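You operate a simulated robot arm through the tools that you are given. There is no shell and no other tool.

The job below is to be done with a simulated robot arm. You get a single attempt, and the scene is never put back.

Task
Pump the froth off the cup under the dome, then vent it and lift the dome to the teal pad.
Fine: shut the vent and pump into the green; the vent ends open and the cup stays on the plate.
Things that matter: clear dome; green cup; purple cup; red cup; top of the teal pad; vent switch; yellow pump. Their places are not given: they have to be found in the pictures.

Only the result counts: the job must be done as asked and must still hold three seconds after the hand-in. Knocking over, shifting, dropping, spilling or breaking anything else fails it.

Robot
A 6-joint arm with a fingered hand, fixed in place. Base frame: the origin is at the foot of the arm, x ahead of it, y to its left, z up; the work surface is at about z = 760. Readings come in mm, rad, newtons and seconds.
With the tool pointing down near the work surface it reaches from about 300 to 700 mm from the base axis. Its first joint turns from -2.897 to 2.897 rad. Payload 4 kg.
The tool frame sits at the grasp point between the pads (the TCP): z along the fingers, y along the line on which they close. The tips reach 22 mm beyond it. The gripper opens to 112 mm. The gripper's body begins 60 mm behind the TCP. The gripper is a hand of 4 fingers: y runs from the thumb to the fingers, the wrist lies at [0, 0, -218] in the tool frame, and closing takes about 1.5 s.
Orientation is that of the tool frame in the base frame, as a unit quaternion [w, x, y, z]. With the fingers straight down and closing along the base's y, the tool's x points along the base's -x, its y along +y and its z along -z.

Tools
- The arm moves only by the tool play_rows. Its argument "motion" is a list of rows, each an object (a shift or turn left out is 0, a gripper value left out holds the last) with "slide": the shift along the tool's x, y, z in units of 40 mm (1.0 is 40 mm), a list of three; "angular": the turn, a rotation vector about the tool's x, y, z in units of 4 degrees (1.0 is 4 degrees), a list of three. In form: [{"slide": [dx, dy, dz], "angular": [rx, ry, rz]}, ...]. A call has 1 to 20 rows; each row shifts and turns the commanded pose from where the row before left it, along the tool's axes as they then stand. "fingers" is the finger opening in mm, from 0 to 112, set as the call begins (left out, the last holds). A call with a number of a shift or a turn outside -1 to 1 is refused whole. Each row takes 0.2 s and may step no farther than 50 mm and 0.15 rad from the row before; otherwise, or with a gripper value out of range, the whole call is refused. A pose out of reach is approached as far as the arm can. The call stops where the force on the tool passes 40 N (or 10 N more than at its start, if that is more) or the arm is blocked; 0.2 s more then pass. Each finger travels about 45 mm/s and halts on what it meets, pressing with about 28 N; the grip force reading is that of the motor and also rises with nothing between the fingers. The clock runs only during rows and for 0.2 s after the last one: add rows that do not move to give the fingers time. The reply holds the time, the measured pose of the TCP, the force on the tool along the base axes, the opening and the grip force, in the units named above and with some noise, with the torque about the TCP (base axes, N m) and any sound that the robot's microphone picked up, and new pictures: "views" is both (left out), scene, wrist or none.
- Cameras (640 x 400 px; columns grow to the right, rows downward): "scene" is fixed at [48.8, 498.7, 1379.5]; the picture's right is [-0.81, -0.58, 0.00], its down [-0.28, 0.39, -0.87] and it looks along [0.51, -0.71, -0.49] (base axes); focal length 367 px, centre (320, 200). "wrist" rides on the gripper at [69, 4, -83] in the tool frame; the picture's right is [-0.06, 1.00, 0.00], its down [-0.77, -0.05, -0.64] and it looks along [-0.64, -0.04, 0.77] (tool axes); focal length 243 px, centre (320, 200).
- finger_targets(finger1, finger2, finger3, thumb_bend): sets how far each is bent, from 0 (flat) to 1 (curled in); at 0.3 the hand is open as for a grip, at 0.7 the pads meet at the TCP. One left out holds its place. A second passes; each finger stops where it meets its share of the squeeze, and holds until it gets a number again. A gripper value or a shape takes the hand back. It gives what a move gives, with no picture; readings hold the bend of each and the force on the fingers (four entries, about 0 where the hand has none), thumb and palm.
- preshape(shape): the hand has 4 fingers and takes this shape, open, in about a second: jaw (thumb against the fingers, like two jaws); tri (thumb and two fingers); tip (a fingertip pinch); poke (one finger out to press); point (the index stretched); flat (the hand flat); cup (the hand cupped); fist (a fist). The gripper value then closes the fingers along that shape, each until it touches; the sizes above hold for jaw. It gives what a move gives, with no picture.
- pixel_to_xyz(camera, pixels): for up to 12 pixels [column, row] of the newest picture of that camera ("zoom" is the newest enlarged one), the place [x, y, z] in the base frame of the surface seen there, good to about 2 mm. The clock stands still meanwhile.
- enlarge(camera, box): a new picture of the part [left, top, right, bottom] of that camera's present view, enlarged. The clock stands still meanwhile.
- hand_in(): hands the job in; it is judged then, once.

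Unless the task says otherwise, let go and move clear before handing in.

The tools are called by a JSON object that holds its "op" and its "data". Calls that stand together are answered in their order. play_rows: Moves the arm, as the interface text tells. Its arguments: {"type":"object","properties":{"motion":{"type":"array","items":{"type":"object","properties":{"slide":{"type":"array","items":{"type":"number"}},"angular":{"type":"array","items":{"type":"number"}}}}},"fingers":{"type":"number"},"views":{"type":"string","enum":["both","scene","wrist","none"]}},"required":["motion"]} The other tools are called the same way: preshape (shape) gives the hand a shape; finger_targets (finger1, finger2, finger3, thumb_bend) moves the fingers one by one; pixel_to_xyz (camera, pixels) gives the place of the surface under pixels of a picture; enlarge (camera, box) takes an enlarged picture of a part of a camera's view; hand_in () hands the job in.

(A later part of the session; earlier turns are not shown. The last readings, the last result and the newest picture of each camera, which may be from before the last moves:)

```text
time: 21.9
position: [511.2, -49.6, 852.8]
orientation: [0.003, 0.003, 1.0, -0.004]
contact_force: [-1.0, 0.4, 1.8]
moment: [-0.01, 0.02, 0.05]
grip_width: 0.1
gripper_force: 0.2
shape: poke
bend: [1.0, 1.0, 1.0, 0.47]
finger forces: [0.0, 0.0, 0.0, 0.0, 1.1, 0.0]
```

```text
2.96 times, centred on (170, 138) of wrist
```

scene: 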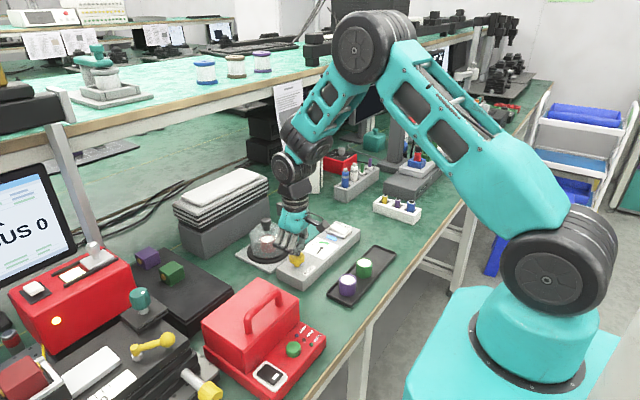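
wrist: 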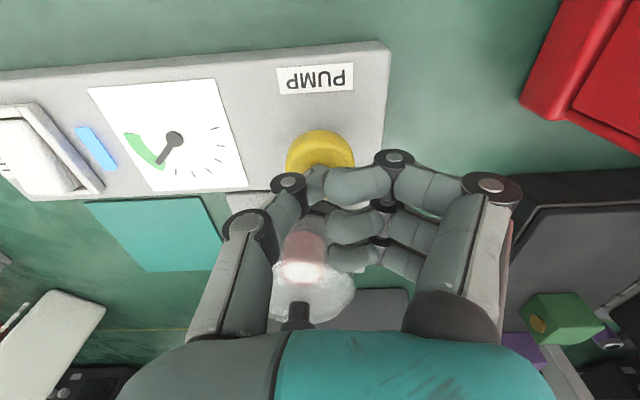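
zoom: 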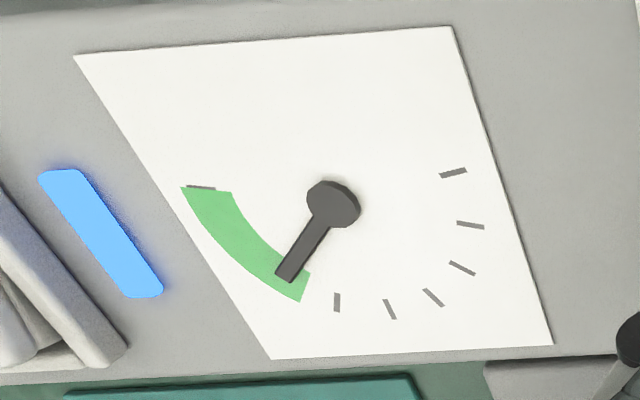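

The needle holds steady; I'll look closely at the froth in the cup under the dome.

{"op": "enlarge", "data": {"camera": "scene", "box": [245, 212, 295, 268]}}

{"op": "enlarge", "data": {"camera": "wrist", "box": [255, 210, 375, 335]}}

```text
7.14 times, centred on (270, 240) of scene
```

zoom: 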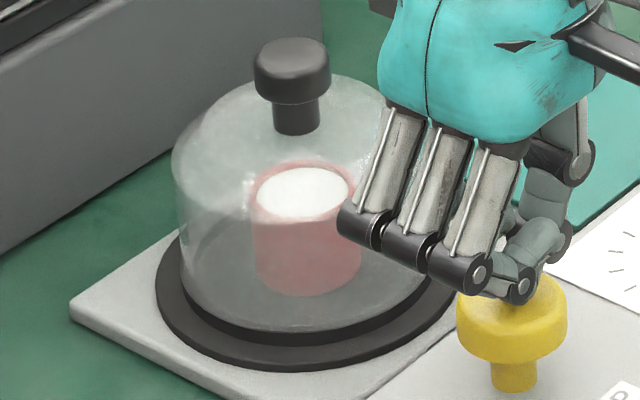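

```text
3.20 times, centred on (315, 272) of wrist
```

zoom: 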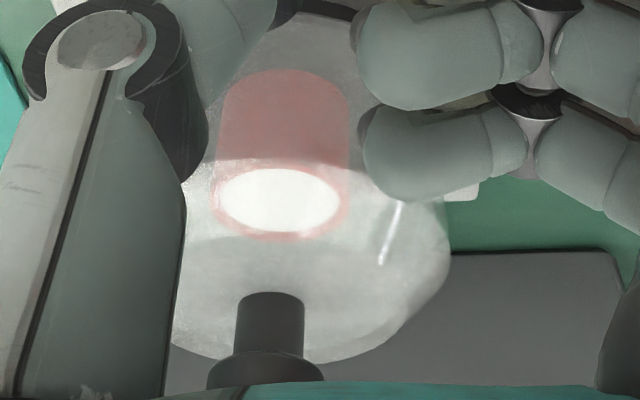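

The froth is still white up to the rim. I'll wait 4 s more and compare.

{"op": "play_rows", "data": {"motion": [{"slide": [0, 0, 0]}, {"slide": [0, 0, 0]}, {"slide": [0, 0, 0]}, {"slide": [0, 0, 0]}, {"slide": [0, 0, 0]}, {"slide": [0, 0, 0]}, {"slide": [0, 0, 0]}, {"slide": [0, 0, 0]}, {"slide": [0, 0, 0]}, {"slide": [0, 0, 0]}, {"slide": [0, 0, 0]}, {"slide": [0, 0, 0]}, {"slide": [0, 0, 0]}, {"slide": [0, 0, 0]}, {"slide": [0, 0, 0]}, {"slide": [0, 0, 0]}, {"slide": [0, 0, 0]}, {"slide": [0, 0, 0]}, {"slide": [0, 0, 0]}, {"slide": [0, 0, 0]}], "views": "none"}}

{"op": "enlarge", "data": {"camera": "scene", "box": [245, 212, 295, 268]}}

{"op": "enlarge", "data": {"camera": "wrist", "box": [80, 70, 260, 205]}}

{"op": "enlarge", "data": {"camera": "wrist", "box": [255, 210, 375, 335]}}

```text
time: 26.1
position: [511.9, -49.5, 853.4]
orientation: [0.002, 0.004, 1.0, -0.004]
contact_force: [0.8, -0.6, 2.1]
moment: [0.01, 0.0, -0.01]
grip_width: 0.0
gripper_force: 0.0
shape: poke
bend: [1.0, 1.0, 1.0, 0.47]
finger forces: [0.0, 0.0, 0.1, 0.0, 1.1, 0.1]
```

```text
7.14 times, centred on (270, 240) of scene
```

zoom: 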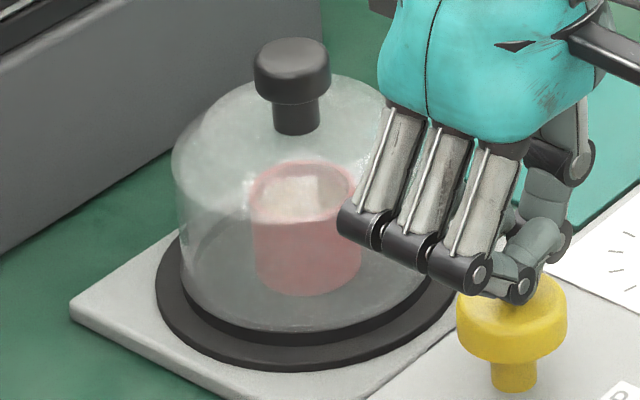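

```text
2.96 times, centred on (170, 138) of wrist
```

zoom: 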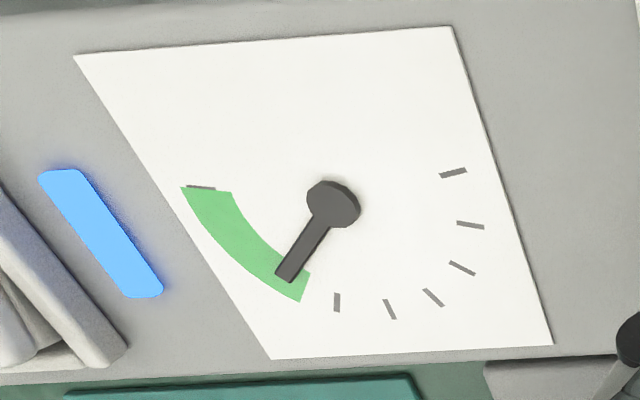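

```text
3.20 times, centred on (315, 272) of wrist
```

zoom: 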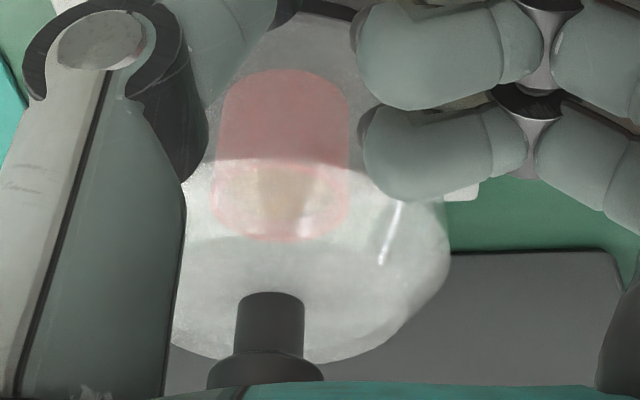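

The froth has gone: the cup now shows tan liquid (wrist zoom (285,200)) and the needle is still in the green. I'll raise the hand and move over the far, now-raised end of the vent rocker at about (529,-230).

{"op": "play_rows", "data": {"motion": [{"slide": [0, 0, -0.7]}, {"slide": [0, 0, -0.7]}, {"slide": [-0.1, -0.9, 0]}, {"slide": [-0.1, -0.9, 0]}, {"slide": [-0.1, -0.9, 0]}, {"slide": [-0.1, -0.9, 0]}, {"slide": [-0.03, -0.91, 0]}, {"slide": [0, 0, 0]}], "views": "both"}}

{"op": "enlarge", "data": {"camera": "scene", "box": [245, 205, 365, 280]}}

{"op": "enlarge", "data": {"camera": "wrist", "box": [260, 60, 500, 200]}}

```text
time: 27.9
position: [529.0, -228.6, 911.1]
orientation: [0.003, 0.003, 1.0, -0.004]
contact_force: [0.6, -0.2, -0.1]
moment: [0.02, 0.01, 0.0]
grip_width: 0.0
gripper_force: 0.1
shape: poke
bend: [1.0, 1.0, 1.0, 0.47]
finger forces: [0.0, 0.0, 0.0, 0.0, 0.0, 0.0]
```

scene: 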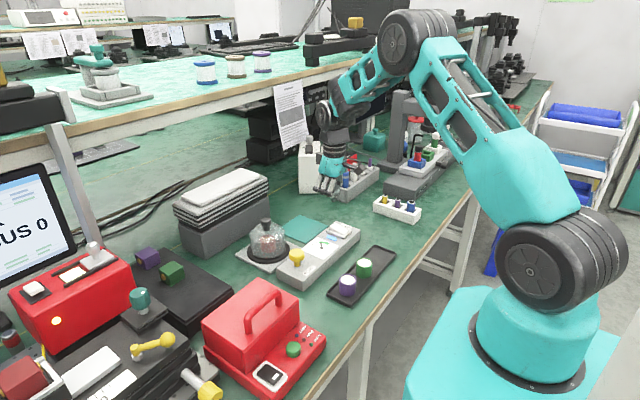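
wrist: 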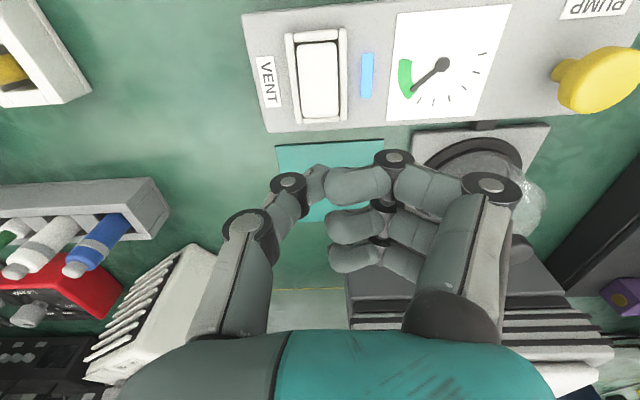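

```text
5.33 times, centred on (305, 242) of scene
```

zoom: 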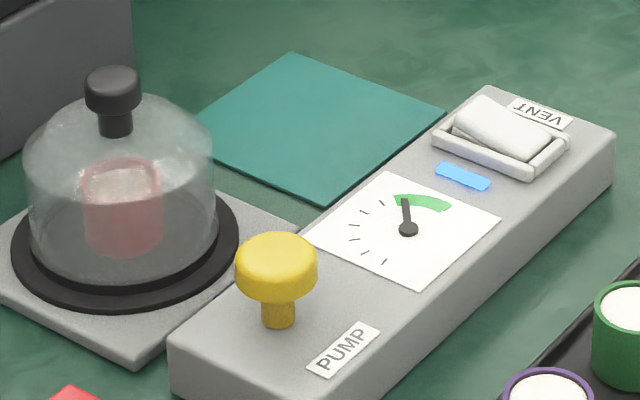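

```text
2.67 times, centred on (380, 130) of wrist
```

zoom: 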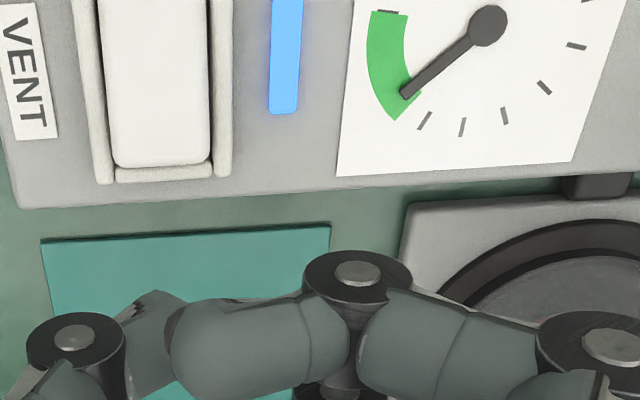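

{"op": "enlarge", "data": {"camera": "scene", "box": [250, 215, 290, 260]}}

{"op": "pixel_to_xyz", "data": {"camera": "wrist", "pixels": [[318, 50], [318, 80], [320, 105], [321, 114], [322, 122]]}}

```text
8.89 times, centred on (270, 238) of scene
```

zoom: 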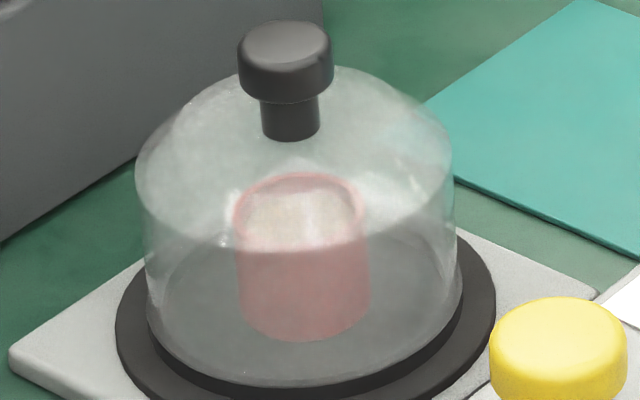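

```text
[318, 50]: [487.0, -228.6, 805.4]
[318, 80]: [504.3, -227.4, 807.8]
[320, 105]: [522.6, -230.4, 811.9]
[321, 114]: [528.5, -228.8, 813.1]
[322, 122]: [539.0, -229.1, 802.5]
```

The cup now shows tan liquid with no white froth. I'll press the far end of the rocker (x≈528, z≈813) to open the vent.

{"op": "play_rows", "data": {"motion": [{"slide": [-0.02, 0, 0.7]}, {"slide": [0, 0, 0.7]}, {"slide": [0, 0, 0.5]}, {"slide": [0, 0, 0.1]}, {"slide": [0, 0, 0.06]}, {"slide": [0, 0, 0.06]}, {"slide": [0, 0, 0.05]}, {"slide": [0, 0, 0.05]}, {"slide": [0, 0, 0.05]}, {"slide": [0, 0, 0]}], "views": "both"}}

{"op": "enlarge", "data": {"camera": "scene", "box": [245, 195, 365, 270]}}

```text
time: 29.7
position: [531.8, -233.8, 827.3]
orientation: [0.009, 0.004, 1.0, -0.008]
contact_force: [0.1, 1.7, 15.2]
moment: [0.11, 0.09, 0.0]
grip_width: 0.0
gripper_force: 0.2
shape: poke
bend: [1.0, 1.0, 1.0, 0.49]
finger forces: [0.0, 0.1, 0.0, 0.0, 15.1, 0.0]
stopped in row 9: the force on the tool passed its limit at 41 N (the readings are from after the stop); the commanded pose is now the measured one
```

scene: 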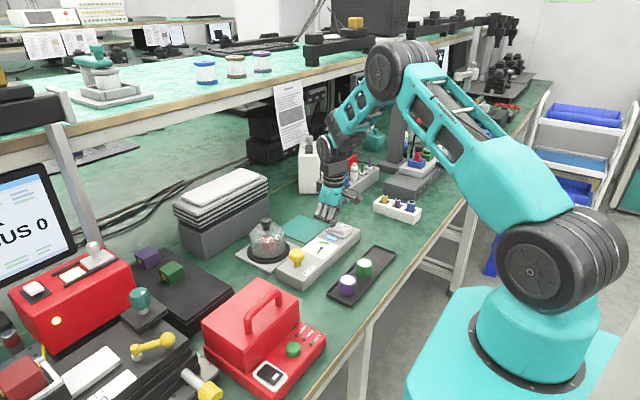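
wrist: 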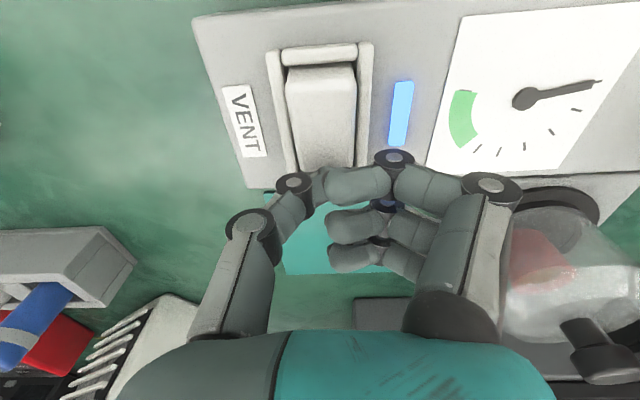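

```text
5.33 times, centred on (305, 232) of scene
```

zoom: 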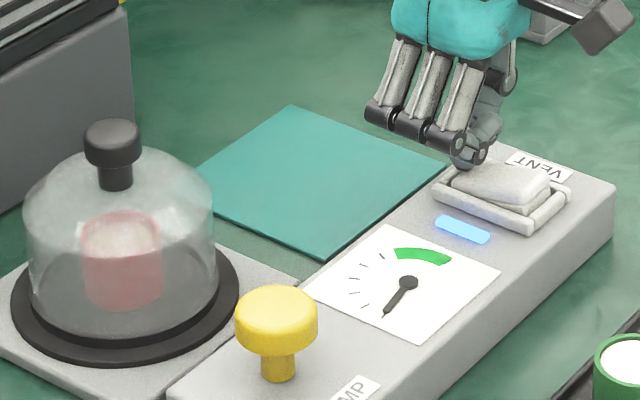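

The needle dropped to zero and the rocker's near end is raised again, so the vent is open. I'll retract and head toward the dome with the hand opened as a jaw.

{"op": "play_rows", "data": {"motion": [{"slide": [0, 0, -0.8]}, {"slide": [0, 0, -0.9]}, {"slide": [0, 0, -0.9]}, {"slide": [0, 0, -0.9]}, {"slide": [0, 0, 0]}], "views": "none"}}

{"op": "preshape", "data": {"shape": "jaw"}}

{"op": "enlarge", "data": {"camera": "scene", "box": [235, 205, 375, 292]}}

{"op": "pixel_to_xyz", "data": {"camera": "scene", "pixels": [[266, 220], [266, 226], [261, 229], [271, 229], [266, 231], [258, 230], [274, 229], [262, 222], [271, 222], [266, 233]]}}

```text
time: 30.9
position: [531.0, -231.3, 965.0]
orientation: [0.007, 0.005, 1.0, -0.006]
contact_force: [-0.4, -1.0, 0.9]
moment: [0.0, 0.01, -0.02]
grip_width: 0.0
gripper_force: 0.1
shape: poke
bend: [1.0, 1.0, 1.0, 0.47]
finger forces: [0.0, 0.0, 0.0, 0.1, 0.1, 0.1]
```

```text
time: 31.8
position: [529.4, -230.3, 965.0]
orientation: [0.007, 0.005, 1.0, -0.007]
contact_force: [-0.4, -0.4, 0.3]
moment: [0.0, -0.05, -0.02]
grip_width: 112.0
gripper_force: 0.1
shape: jaw
bend: [0.3, 0.3, 0.3, 0.3]
finger forces: [0.0, 0.0, 0.0, 0.1, 0.0, 0.0]
```

```text
4.57 times, centred on (305, 248) of scene
```

zoom: 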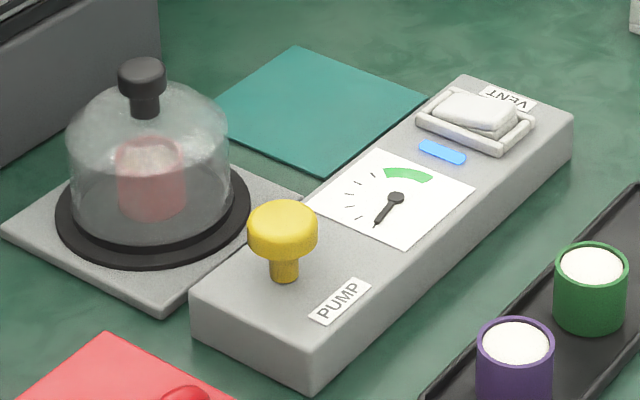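

```text
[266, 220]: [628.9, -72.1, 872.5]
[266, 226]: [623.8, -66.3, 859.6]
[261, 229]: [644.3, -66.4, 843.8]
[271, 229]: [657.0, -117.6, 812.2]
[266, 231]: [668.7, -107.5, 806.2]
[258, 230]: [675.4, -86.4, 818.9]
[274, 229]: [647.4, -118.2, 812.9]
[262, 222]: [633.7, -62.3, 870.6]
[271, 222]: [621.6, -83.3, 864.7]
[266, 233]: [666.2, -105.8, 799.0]
```

The hand is open at (529,-230,965). I'll correct the slight tilt and move above the dome's knob at (633,-77).

{"op": "play_rows", "data": {"motion": [{"slide": [0, 0, 0], "angular": [-0.2, 0.2, -0.143]}, {"slide": [-0.518, 0.766, 0]}, {"slide": [-0.518, 0.766, 0]}, {"slide": [-0.518, 0.766, 0]}, {"slide": [-0.518, 0.766, 0]}, {"slide": [-0.518, 0.766, 0]}, {"slide": [0, 0, 0]}], "views": "both"}}

```text
time: 33.4
position: [634.3, -79.7, 964.7]
orientation: [0.0, 0.0, 1.0, 0.001]
contact_force: [0.4, 0.1, -0.3]
moment: [-0.02, -0.01, 0.0]
grip_width: 112.2
gripper_force: 0.0
shape: jaw
bend: [0.3, 0.3, 0.3, 0.3]
finger forces: [0.1, 0.1, 0.1, 0.0, 0.1, 0.0]
```

scene: 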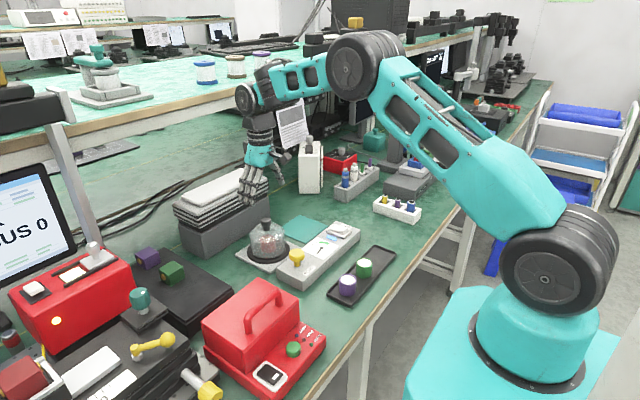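
wrist: 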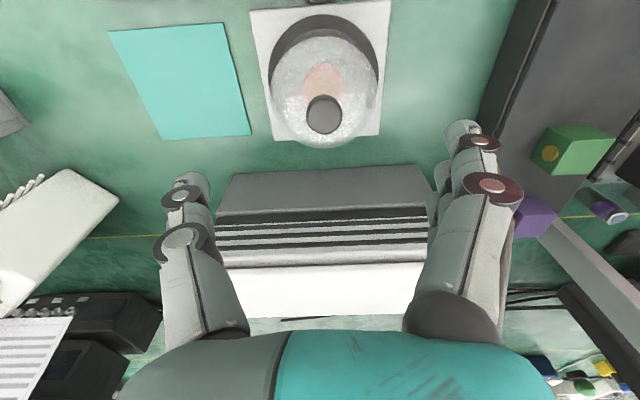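

The dome knob is at wrist (323,113) and a grey stack stands behind it; I'll measure both plus the pad corners before descending.

{"op": "pixel_to_xyz", "data": {"camera": "wrist", "pixels": [[323, 113], [308, 113], [338, 113], [323, 98], [323, 130], [330, 185], [330, 205], [330, 260], [112, 32], [222, 24], [248, 134], [161, 139]]}}

{"op": "pixel_to_xyz", "data": {"camera": "wrist", "pixels": [[255, 12], [388, 5], [277, 137], [378, 133], [230, 175], [430, 170], [220, 265], [427, 260], [323, 60], [535, 190], [560, 130], [500, 60]]}}

```text
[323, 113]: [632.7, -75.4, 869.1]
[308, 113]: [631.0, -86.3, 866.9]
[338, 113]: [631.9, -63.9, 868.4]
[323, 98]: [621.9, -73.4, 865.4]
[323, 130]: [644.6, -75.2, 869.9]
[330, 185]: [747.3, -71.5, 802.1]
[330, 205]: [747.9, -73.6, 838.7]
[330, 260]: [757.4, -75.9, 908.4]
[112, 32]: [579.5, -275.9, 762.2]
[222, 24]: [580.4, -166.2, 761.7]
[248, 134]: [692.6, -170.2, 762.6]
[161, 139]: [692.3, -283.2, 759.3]
```

```text
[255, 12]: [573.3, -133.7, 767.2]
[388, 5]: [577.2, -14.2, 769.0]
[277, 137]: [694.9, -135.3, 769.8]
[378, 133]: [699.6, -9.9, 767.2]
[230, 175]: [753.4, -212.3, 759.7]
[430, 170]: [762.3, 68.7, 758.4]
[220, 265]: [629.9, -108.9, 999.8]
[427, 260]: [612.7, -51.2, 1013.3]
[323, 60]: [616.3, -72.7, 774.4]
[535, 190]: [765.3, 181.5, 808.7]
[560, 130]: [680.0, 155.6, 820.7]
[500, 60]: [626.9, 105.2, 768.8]
```

The knob centre is about (632.5,-75) with top ≈871, and the stack behind begins at x≈747, so there's room. I'll descend to TCP z≈868 with the jaw open.

{"op": "play_rows", "data": {"motion": [{"slide": [0.045, 0.11, 0.8]}, {"slide": [0, 0, 0.8]}, {"slide": [0, 0, 0.5]}, {"slide": [0, 0, 0.3]}, {"slide": [0, 0, 0]}], "views": "both"}}

{"op": "enlarge", "data": {"camera": "scene", "box": [220, 180, 320, 270]}}

```text
time: 34.6
position: [631.0, -73.3, 868.8]
orientation: [0.0, 0.0, 1.0, 0.0]
contact_force: [0.0, -0.5, 0.5]
moment: [0.01, 0.0, -0.04]
grip_width: 112.0
gripper_force: 0.1
shape: jaw
bend: [0.3, 0.3, 0.3, 0.3]
finger forces: [0.0, 0.0, 0.1, 0.1, 0.1, 0.0]
```

scene: 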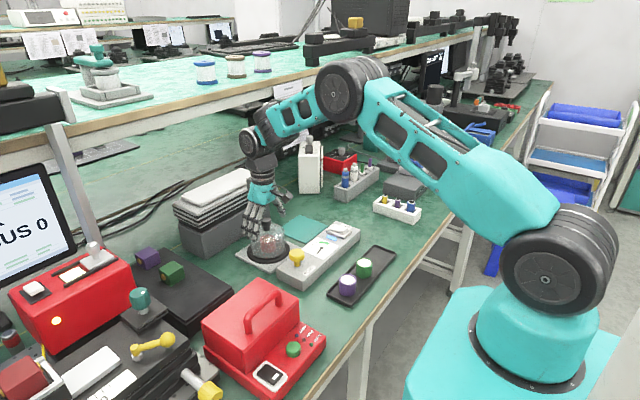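
wrist: 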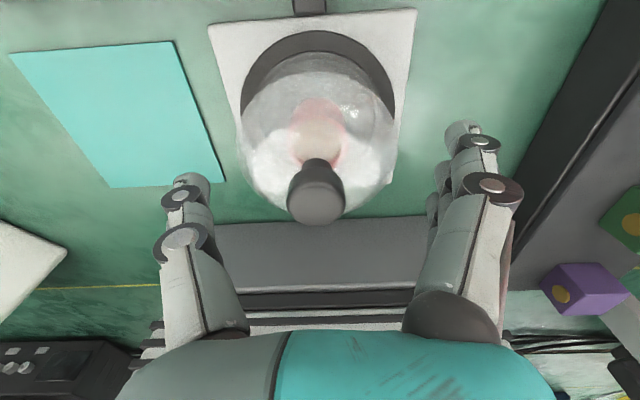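

```text
4.44 times, centred on (270, 225) of scene
```

zoom: 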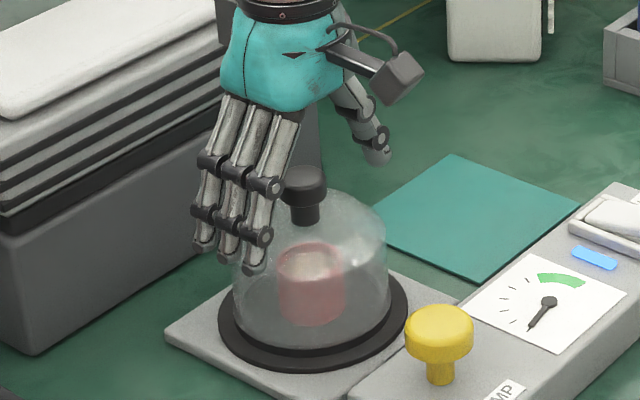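

The knob is centred between the jaws (wrist (317,192) against the TCP at (320,200)). I'll close the fingers on it and wait.

{"op": "play_rows", "data": {"motion": [{"slide": [0, 0, 0]}, {"slide": [0, 0, 0]}, {"slide": [0, 0, 0]}, {"slide": [0, 0, 0]}, {"slide": [0, 0, 0]}, {"slide": [0, 0, 0]}, {"slide": [0, 0, 0]}, {"slide": [0, 0, 0]}, {"slide": [0, 0, 0]}, {"slide": [0, 0, 0]}], "fingers": 0, "views": "both"}}

{"op": "enlarge", "data": {"camera": "scene", "box": [220, 180, 320, 270]}}

```text
time: 36.8
position: [631.3, -73.4, 869.6]
orientation: [0.0, 0.001, 1.0, 0.0]
contact_force: [0.9, -0.7, -0.6]
moment: [-0.01, 0.01, -0.02]
grip_width: 9.6
gripper_force: 27.8
shape: jaw
bend: [0.67, 0.72, 0.71, 0.72]
finger forces: [0.1, 12.2, 9.5, 0.0, 22.4, 0.0]
```

scene: 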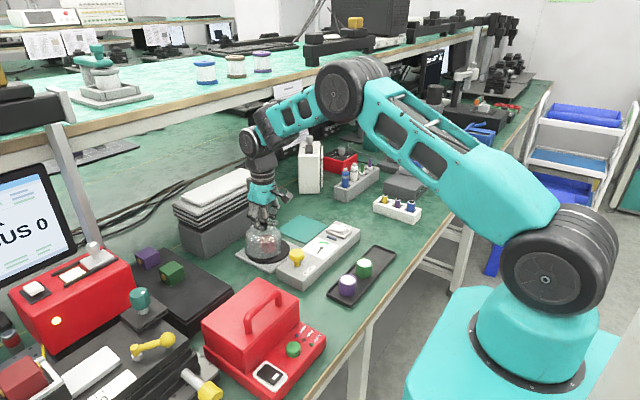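
wrist: 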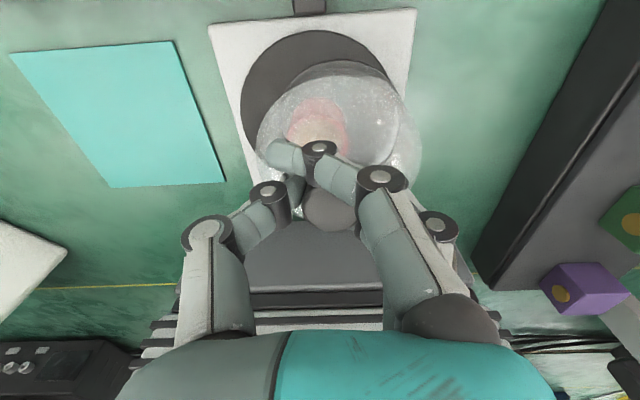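

```text
4.44 times, centred on (270, 225) of scene
```

zoom: 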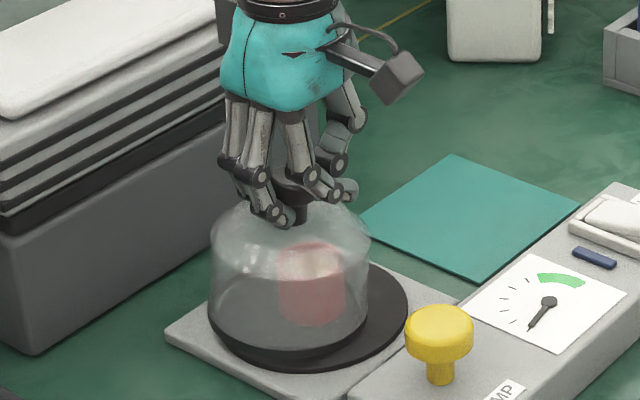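

The dome slid a bit toward +x/+y while closing (scene zoom: its rim is now off-centre on the black disc), with the index carrying no load. The cup looks unmoved; I'll inspect before doing anything.

{"op": "enlarge", "data": {"camera": "wrist", "box": [220, 100, 440, 240]}}

{"op": "pixel_to_xyz", "data": {"camera": "wrist", "pixels": [[330, 205], [330, 218], [312, 205], [345, 205], [330, 190], [285, 155], [318, 148], [330, 170], [275, 190], [295, 190], [320, 130], [385, 180]]}}

{"op": "enlarge", "data": {"camera": "scene", "box": [245, 195, 305, 270]}}

```text
2.86 times, centred on (330, 170) of wrist
```

zoom: 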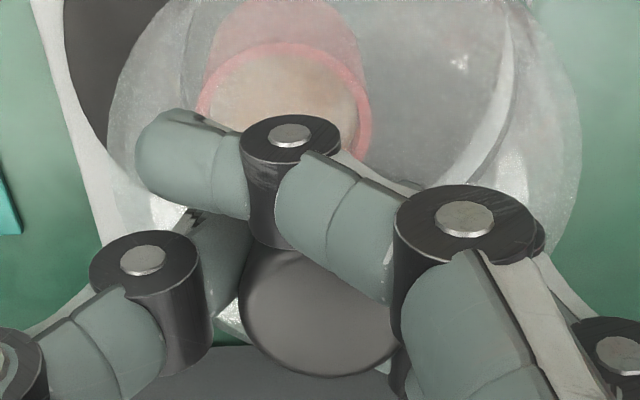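

```text
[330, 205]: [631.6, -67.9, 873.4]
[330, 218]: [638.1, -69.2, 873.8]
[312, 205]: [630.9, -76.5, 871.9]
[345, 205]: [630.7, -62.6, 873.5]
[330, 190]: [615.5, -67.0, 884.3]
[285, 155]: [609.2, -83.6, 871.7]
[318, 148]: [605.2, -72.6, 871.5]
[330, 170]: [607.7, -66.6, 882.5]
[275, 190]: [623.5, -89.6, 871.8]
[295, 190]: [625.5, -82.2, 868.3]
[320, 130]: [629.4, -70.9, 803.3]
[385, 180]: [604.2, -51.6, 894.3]
```

```text
5.33 times, centred on (275, 232) of scene
```

zoom: 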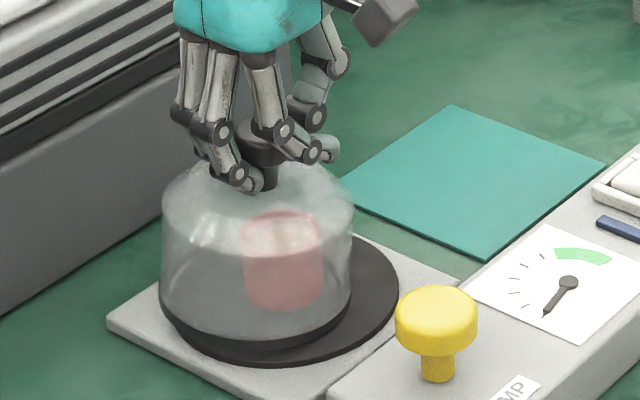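

The knob is caged by thumb, middle and ring fingers, with the dome's rim shifted. I'll measure the rim and cup positions to judge the clearance.

{"op": "pixel_to_xyz", "data": {"camera": "zoom", "pixels": [[170, 320], [200, 343], [245, 354], [300, 345], [340, 320], [390, 280], [360, 330], [260, 362], [285, 220], [250, 240], [320, 240], [285, 300]]}}

{"op": "enlarge", "data": {"camera": "scene", "box": [250, 225, 300, 270]}}

```text
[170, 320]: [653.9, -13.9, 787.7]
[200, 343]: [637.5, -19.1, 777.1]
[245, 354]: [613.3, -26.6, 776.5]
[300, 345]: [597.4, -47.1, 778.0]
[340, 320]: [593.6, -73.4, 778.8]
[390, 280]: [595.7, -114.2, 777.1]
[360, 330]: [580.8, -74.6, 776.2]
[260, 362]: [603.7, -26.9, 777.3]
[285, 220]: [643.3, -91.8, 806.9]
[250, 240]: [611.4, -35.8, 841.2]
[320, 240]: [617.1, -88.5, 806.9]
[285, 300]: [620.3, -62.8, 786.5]
```

```text
8.89 times, centred on (275, 248) of scene
```

zoom: 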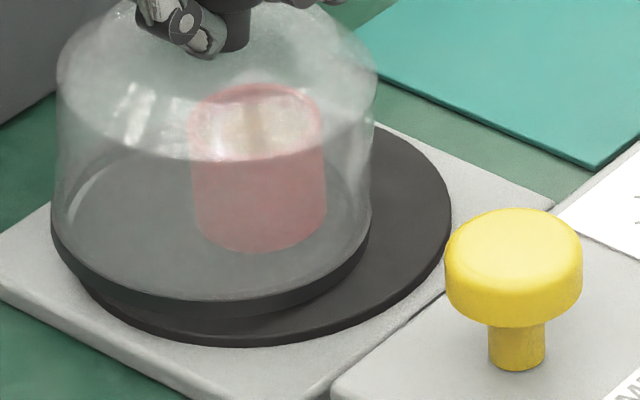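

Fingertips appear to be hooked around the stem under the knob head (knob ≈(631,-68), rim centre ≈(640,-60), tilted a little), and the cup at ≈(629,-71) still has clearance. I'll lift just 8 mm and check how the dome hangs.

{"op": "play_rows", "data": {"motion": [{"slide": [0, 0, -0.05]}, {"slide": [0, 0, -0.05]}, {"slide": [0, 0, -0.05]}, {"slide": [0, 0, -0.05]}, {"slide": [0, 0, 0]}, {"slide": [0, 0, 0]}], "views": "wrist"}}

{"op": "enlarge", "data": {"camera": "scene", "box": [240, 190, 305, 270]}}

{"op": "enlarge", "data": {"camera": "wrist", "box": [200, 20, 460, 240]}}

```text
time: 38.2
position: [629.6, -72.7, 877.1]
orientation: [0.0, 0.0, 1.0, 0.0]
contact_force: [-0.1, 0.4, -1.8]
moment: [0.0, 0.01, 0.02]
grip_width: 9.7
gripper_force: 27.9
shape: jaw
bend: [0.67, 0.72, 0.71, 0.72]
finger forces: [0.0, 12.4, 9.3, 0.0, 22.5, 0.0]
```

wrist: 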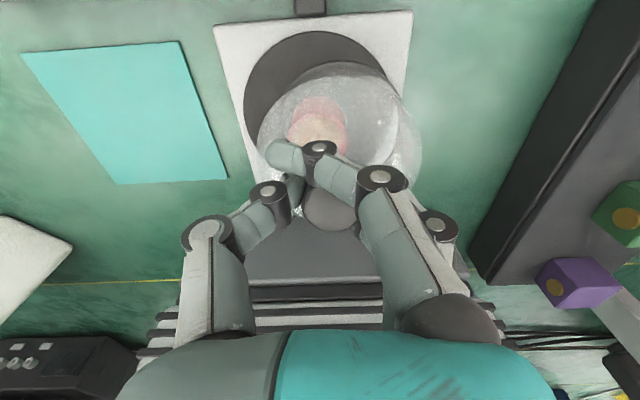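

```text
5.00 times, centred on (272, 230) of scene
```

zoom: 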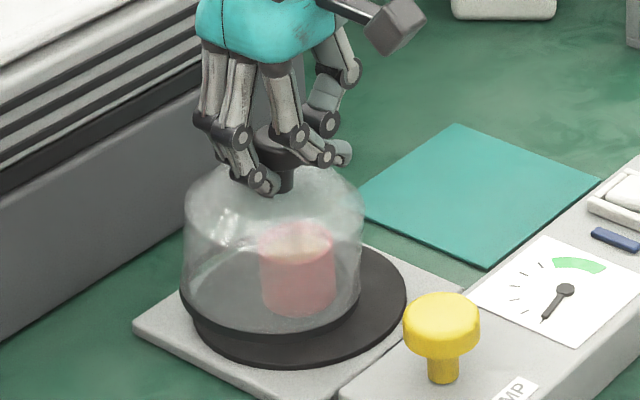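

```text
1.82 times, centred on (330, 130) of wrist
```

zoom: 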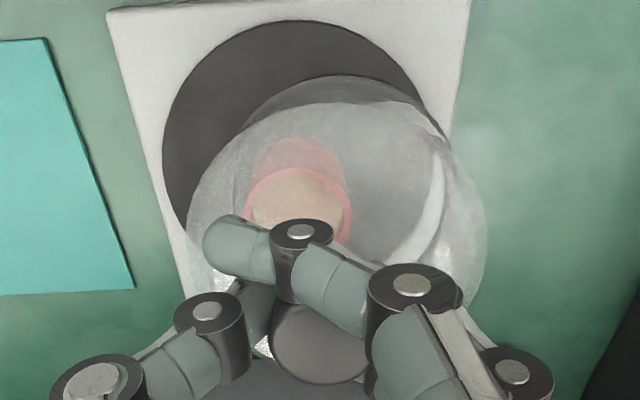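

The dome came up with the hand, held firmly (about 1.8 N of weight) but tilted. I'll measure the rim band to find the tilt so I can straighten it.

{"op": "enlarge", "data": {"camera": "scene", "box": [250, 222, 300, 270]}}

```text
8.33 times, centred on (275, 246) of scene
```

zoom: 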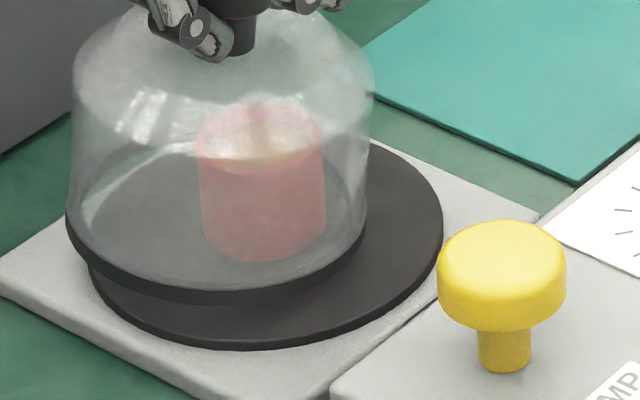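

{"op": "pixel_to_xyz", "data": {"camera": "zoom", "pixels": [[72, 232], [85, 250], [100, 264], [125, 279], [150, 288], [180, 295], [220, 298], [260, 295], [300, 284], [330, 268], [350, 250], [362, 230]]}}

```text
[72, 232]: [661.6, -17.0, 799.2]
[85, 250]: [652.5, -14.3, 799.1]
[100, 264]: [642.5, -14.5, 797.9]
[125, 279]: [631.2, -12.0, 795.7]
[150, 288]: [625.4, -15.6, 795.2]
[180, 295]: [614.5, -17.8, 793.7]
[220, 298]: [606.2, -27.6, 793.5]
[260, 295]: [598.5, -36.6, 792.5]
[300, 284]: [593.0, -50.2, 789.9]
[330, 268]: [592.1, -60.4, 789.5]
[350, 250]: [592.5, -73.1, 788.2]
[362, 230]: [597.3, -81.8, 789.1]
```

The rim plane rises toward +x/+y with slope about (0.12, 0.065), roughly 7.8°, and the rim centre is ≈(642,-62). I'll tilt the hand to level the dome, which also brings it back over the cup.

{"op": "play_rows", "data": {"motion": [{"angular": [0.155, 0.287, 0]}, {"angular": [0.155, 0.287, 0]}, {"angular": [0.155, 0.287, 0]}, {"angular": [0.155, 0.287, 0]}, {"angular": [0.155, 0.287, 0]}, {"angular": [0.155, 0.287, 0]}, {"slide": [0, 0, 0]}, {"slide": [0, 0, 0]}], "views": "wrist"}}

{"op": "enlarge", "data": {"camera": "scene", "box": [240, 195, 305, 270]}}

```text
time: 40.0
position: [630.1, -72.7, 877.5]
orientation: [-0.061, 0.0, 0.998, -0.033]
contact_force: [0.5, 0.4, -1.3]
moment: [0.02, 0.02, -0.02]
grip_width: 9.6
gripper_force: 28.0
shape: jaw
bend: [0.67, 0.72, 0.71, 0.72]
finger forces: [0.1, 12.4, 9.0, 0.0, 22.0, 0.0]
```

wrist: 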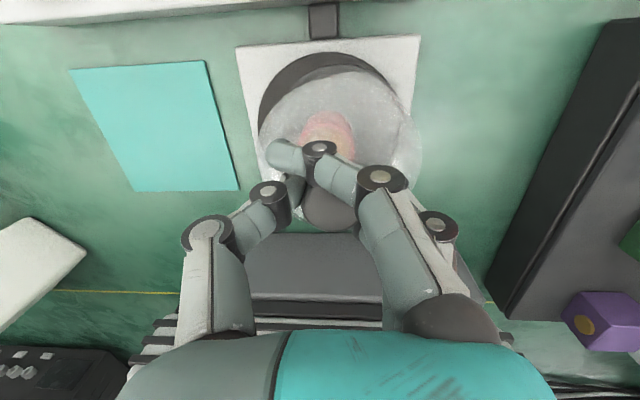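

```text
5.33 times, centred on (272, 232) of scene
```

zoom: 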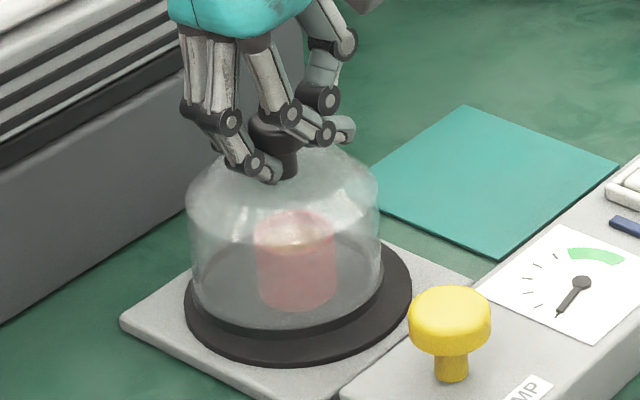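

The dome now hangs level over the cup. I'll lift it straight up about 48 mm along base z and check.

{"op": "play_rows", "data": {"motion": [{"slide": [0.024, -0.013, -0.198]}, {"slide": [0.036, -0.0195, -0.297]}, {"slide": [0.036, -0.0195, -0.297]}, {"slide": [0.036, -0.0195, -0.297]}, {"slide": [0.012, -0.0065, -0.099]}, {"slide": [0, 0, 0]}], "views": "wrist"}}

{"op": "enlarge", "data": {"camera": "scene", "box": [235, 180, 315, 270]}}

```text
time: 41.4
position: [630.1, -74.3, 925.5]
orientation: [-0.06, 0.0, 0.998, -0.032]
contact_force: [-0.9, 0.4, -1.7]
moment: [0.01, -0.01, -0.02]
grip_width: 9.3
gripper_force: 28.1
shape: jaw
bend: [0.67, 0.72, 0.71, 0.72]
finger forces: [0.0, 12.4, 8.8, 0.0, 22.0, 0.0]
```

wrist: 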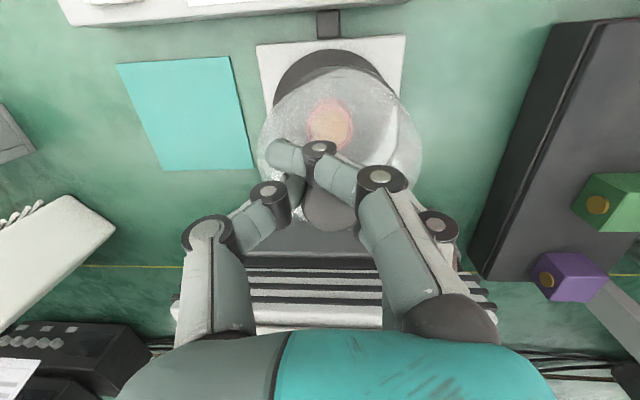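

```text
4.44 times, centred on (275, 225) of scene
```

zoom: 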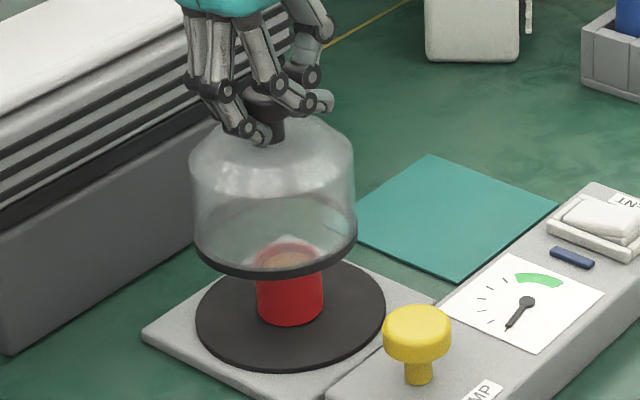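

The dome is rising cleanly and the red cup stands on its plate. I'll lift another 44 mm and then carry it toward the teal pad.

{"op": "play_rows", "data": {"motion": [{"slide": [0.036, -0.0195, -0.297]}, {"slide": [0.048, -0.026, -0.396]}, {"slide": [0.036, -0.0195, -0.297]}, {"slide": [0.012, -0.0065, -0.099]}, {"slide": [0, 0, 0]}], "views": "both"}}

{"op": "enlarge", "data": {"camera": "scene", "box": [235, 150, 335, 270]}}

```text
time: 42.6
position: [630.9, -74.2, 970.1]
orientation: [-0.06, 0.0, 0.998, -0.034]
contact_force: [0.1, -0.1, -1.0]
moment: [-0.03, 0.0, 0.01]
grip_width: 9.6
gripper_force: 28.1
shape: jaw
bend: [0.67, 0.72, 0.71, 0.72]
finger forces: [0.0, 12.6, 9.0, 0.1, 21.9, 0.0]
```

scene: 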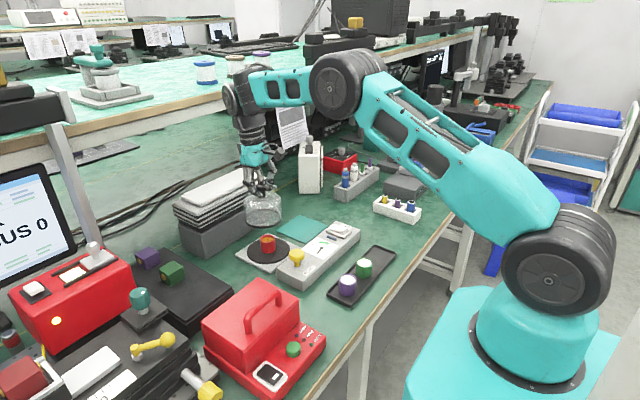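
wrist: 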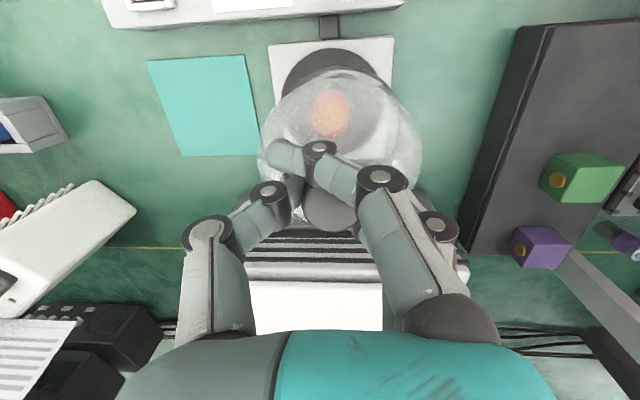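

```text
3.33 times, centred on (285, 210) of scene
```

zoom: 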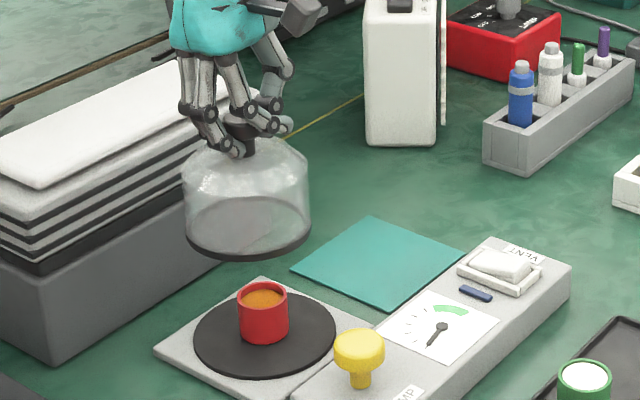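

The dome is clear of the cup, which now shows froth-free orange liquid. I'll measure the rim again for levelness and its centre relative to the TCP.

{"op": "enlarge", "data": {"camera": "scene", "box": [240, 185, 290, 232]}}

```text
8.51 times, centred on (265, 208) of scene
```

zoom: 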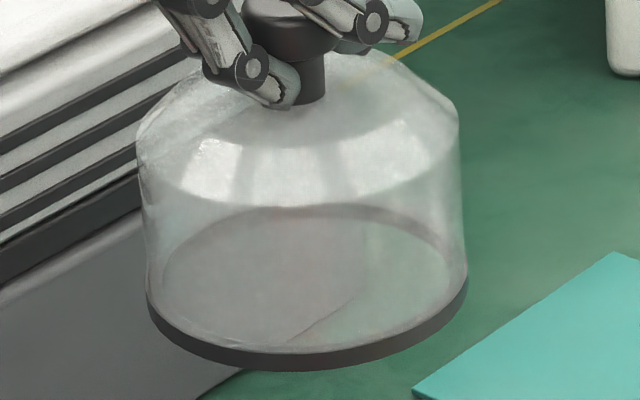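

{"op": "pixel_to_xyz", "data": {"camera": "zoom", "pixels": [[153, 308], [165, 328], [185, 343], [210, 354], [245, 363], [285, 366], [330, 362], [370, 352], [410, 337], [440, 317], [458, 297], [465, 280]]}}

```text
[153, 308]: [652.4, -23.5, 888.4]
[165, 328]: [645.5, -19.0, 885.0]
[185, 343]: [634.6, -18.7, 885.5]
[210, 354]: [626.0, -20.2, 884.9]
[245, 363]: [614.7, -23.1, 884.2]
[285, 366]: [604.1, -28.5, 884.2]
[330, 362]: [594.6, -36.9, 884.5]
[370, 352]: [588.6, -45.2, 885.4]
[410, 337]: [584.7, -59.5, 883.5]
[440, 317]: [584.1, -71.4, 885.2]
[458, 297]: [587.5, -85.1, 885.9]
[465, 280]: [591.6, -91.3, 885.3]
```

The rim is level (all z≈885) with its centre ≈(633.5,-68.5), i.e. offset (+2.6,+5.7) from the TCP. I'll re-measure the pad's corners for the target.

{"op": "enlarge", "data": {"camera": "scene", "box": [265, 205, 345, 255]}}

{"op": "pixel_to_xyz", "data": {"camera": "wrist", "pixels": [[150, 63], [242, 58], [256, 151], [186, 154], [205, 105], [195, 60], [252, 105], [168, 108], [220, 153]]}}

```text
8.00 times, centred on (305, 230) of scene
```

zoom: 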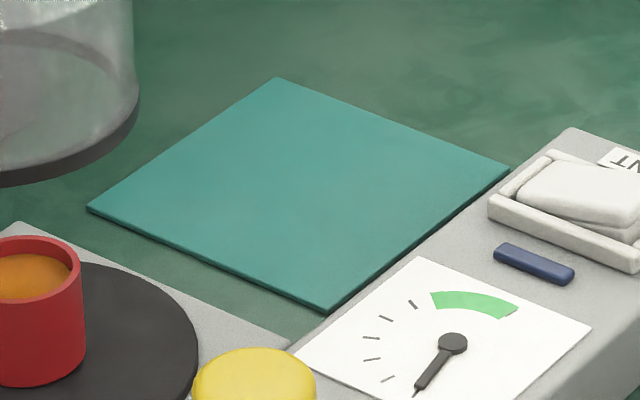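

```text
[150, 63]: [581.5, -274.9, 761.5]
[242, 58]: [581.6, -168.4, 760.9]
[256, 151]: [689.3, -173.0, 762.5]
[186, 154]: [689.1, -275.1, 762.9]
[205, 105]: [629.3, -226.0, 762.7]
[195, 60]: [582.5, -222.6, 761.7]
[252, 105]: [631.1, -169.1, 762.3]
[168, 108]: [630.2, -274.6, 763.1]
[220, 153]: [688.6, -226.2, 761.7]
```

{"op": "pixel_to_xyz", "data": {"camera": "zoom", "pixels": [[278, 80], [505, 170], [328, 305], [92, 207], [300, 190]]}}

```text
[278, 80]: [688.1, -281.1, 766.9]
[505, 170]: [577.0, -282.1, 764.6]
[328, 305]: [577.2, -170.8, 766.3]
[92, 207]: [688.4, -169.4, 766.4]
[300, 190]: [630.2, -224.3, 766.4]
```

The pad centre is about (633.5,-224), so the TCP must go to about (631,-229.7). I'll carry the dome there at height.

{"op": "play_rows", "data": {"motion": [{"slide": [0, -0.25, 0.0163]}, {"slide": [0, -0.4, 0.026]}, {"slide": [0, -0.4, 0.026]}, {"slide": [0, -0.4, 0.026]}, {"slide": [0, -0.4, 0.026]}, {"slide": [0, -0.4, 0.026]}, {"slide": [0, -0.4, 0.026]}, {"slide": [0, -0.4, 0.026]}, {"slide": [0, -0.4, 0.026]}, {"slide": [0, -0.3, 0.0195]}, {"slide": [0, -0.14, 0.009]}, {"slide": [0, 0, 0]}], "views": "both"}}

{"op": "enlarge", "data": {"camera": "scene", "box": [265, 160, 365, 260]}}

```text
time: 45.2
position: [622.5, -200.6, 963.2]
orientation: [-0.059, -0.001, 0.998, -0.032]
contact_force: [-1.4, -0.1, -1.3]
moment: [0.0, 0.01, -0.01]
grip_width: 9.3
gripper_force: 27.9
shape: jaw
bend: [0.67, 0.72, 0.71, 0.72]
finger forces: [0.1, 12.6, 8.8, 0.1, 21.8, 0.0]
out of reach, approached as far as the arm can: row 8, 9, 10
```

scene: 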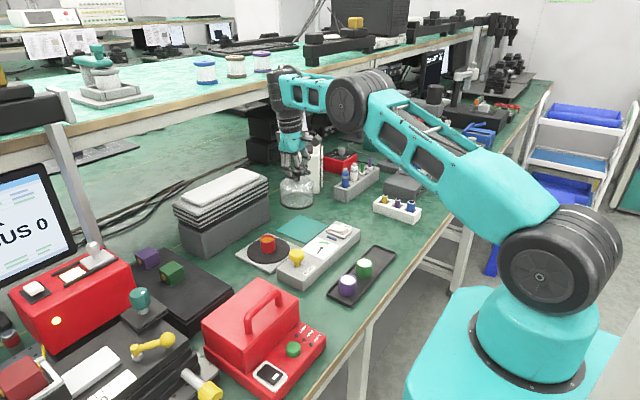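
wrist: 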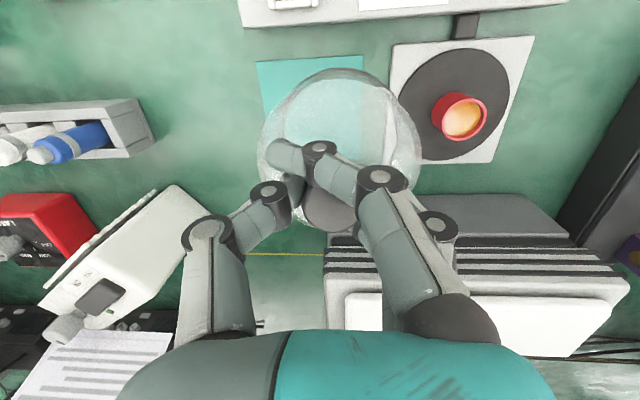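

```text
4.00 times, centred on (315, 210) of scene
```

zoom: 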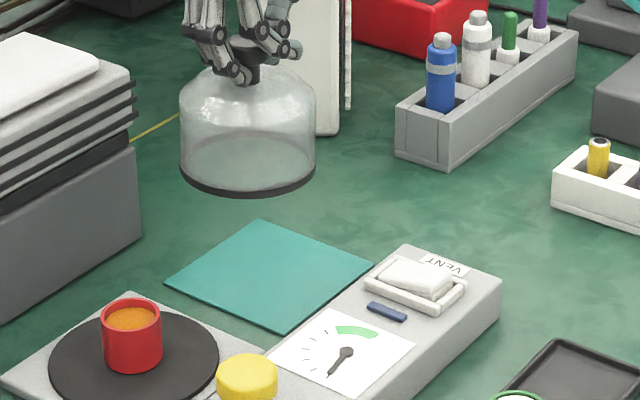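

The arm ran out of reach at this height (now at (622,-201,963)). Lower poses reach farther, so I'll lower the dome 40 mm first and see where it goes.

{"op": "play_rows", "data": {"motion": [{"slide": [-0.03, 0.016, 0.248]}, {"slide": [-0.03, 0.016, 0.248]}, {"slide": [-0.03, 0.016, 0.248]}, {"slide": [-0.03, 0.016, 0.248]}, {"slide": [0, 0, 0]}], "views": "none"}}

```text
time: 46.4
position: [623.7, -204.1, 924.4]
orientation: [-0.06, -0.001, 0.998, -0.033]
contact_force: [0.3, 0.1, -1.5]
moment: [-0.01, 0.0, 0.0]
grip_width: 9.4
gripper_force: 28.3
shape: jaw
bend: [0.67, 0.72, 0.71, 0.72]
finger forces: [0.0, 12.5, 8.6, 0.0, 21.6, 0.0]
```

The arm lowered from its actual position to (624,-204,924). I'll lower another 20 mm and then shift the remaining (+7,-26) mm.

{"op": "play_rows", "data": {"motion": [{"slide": [-0.03, 0.016, 0.248]}, {"slide": [-0.03, 0.016, 0.248]}, {"slide": [-0.0445, -0.16, 0.005]}, {"slide": [-0.0445, -0.16, 0.005]}, {"slide": [-0.0445, -0.16, 0.005]}, {"slide": [-0.0445, -0.16, 0.005]}, {"slide": [0, 0, 0]}], "views": "both"}}

{"op": "enlarge", "data": {"camera": "scene", "box": [270, 190, 350, 255]}}

```text
time: 48.0
position: [630.2, -229.8, 905.6]
orientation: [-0.06, 0.0, 0.998, -0.032]
contact_force: [0.7, -0.5, -1.4]
moment: [-0.01, 0.0, 0.02]
grip_width: 9.4
gripper_force: 28.3
shape: jaw
bend: [0.67, 0.72, 0.71, 0.72]
finger forces: [0.0, 12.4, 9.0, 0.1, 21.5, 0.0]
```

scene: 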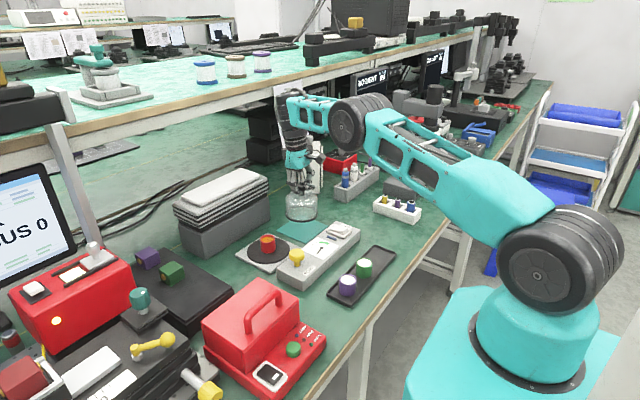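
wrist: 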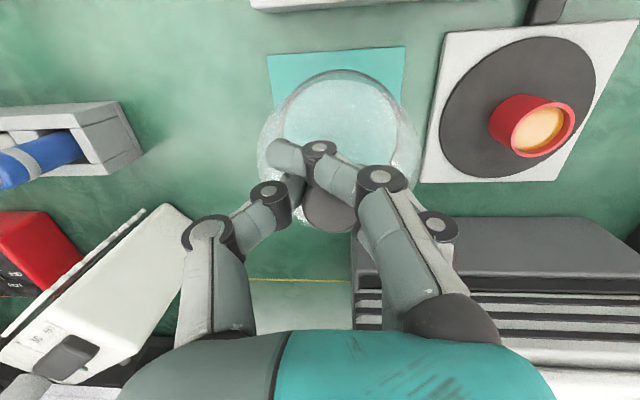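

```text
6.15 times, centred on (310, 222) of scene
```

zoom: 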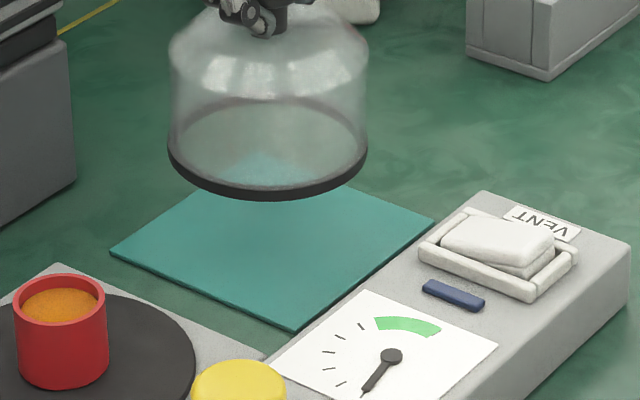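

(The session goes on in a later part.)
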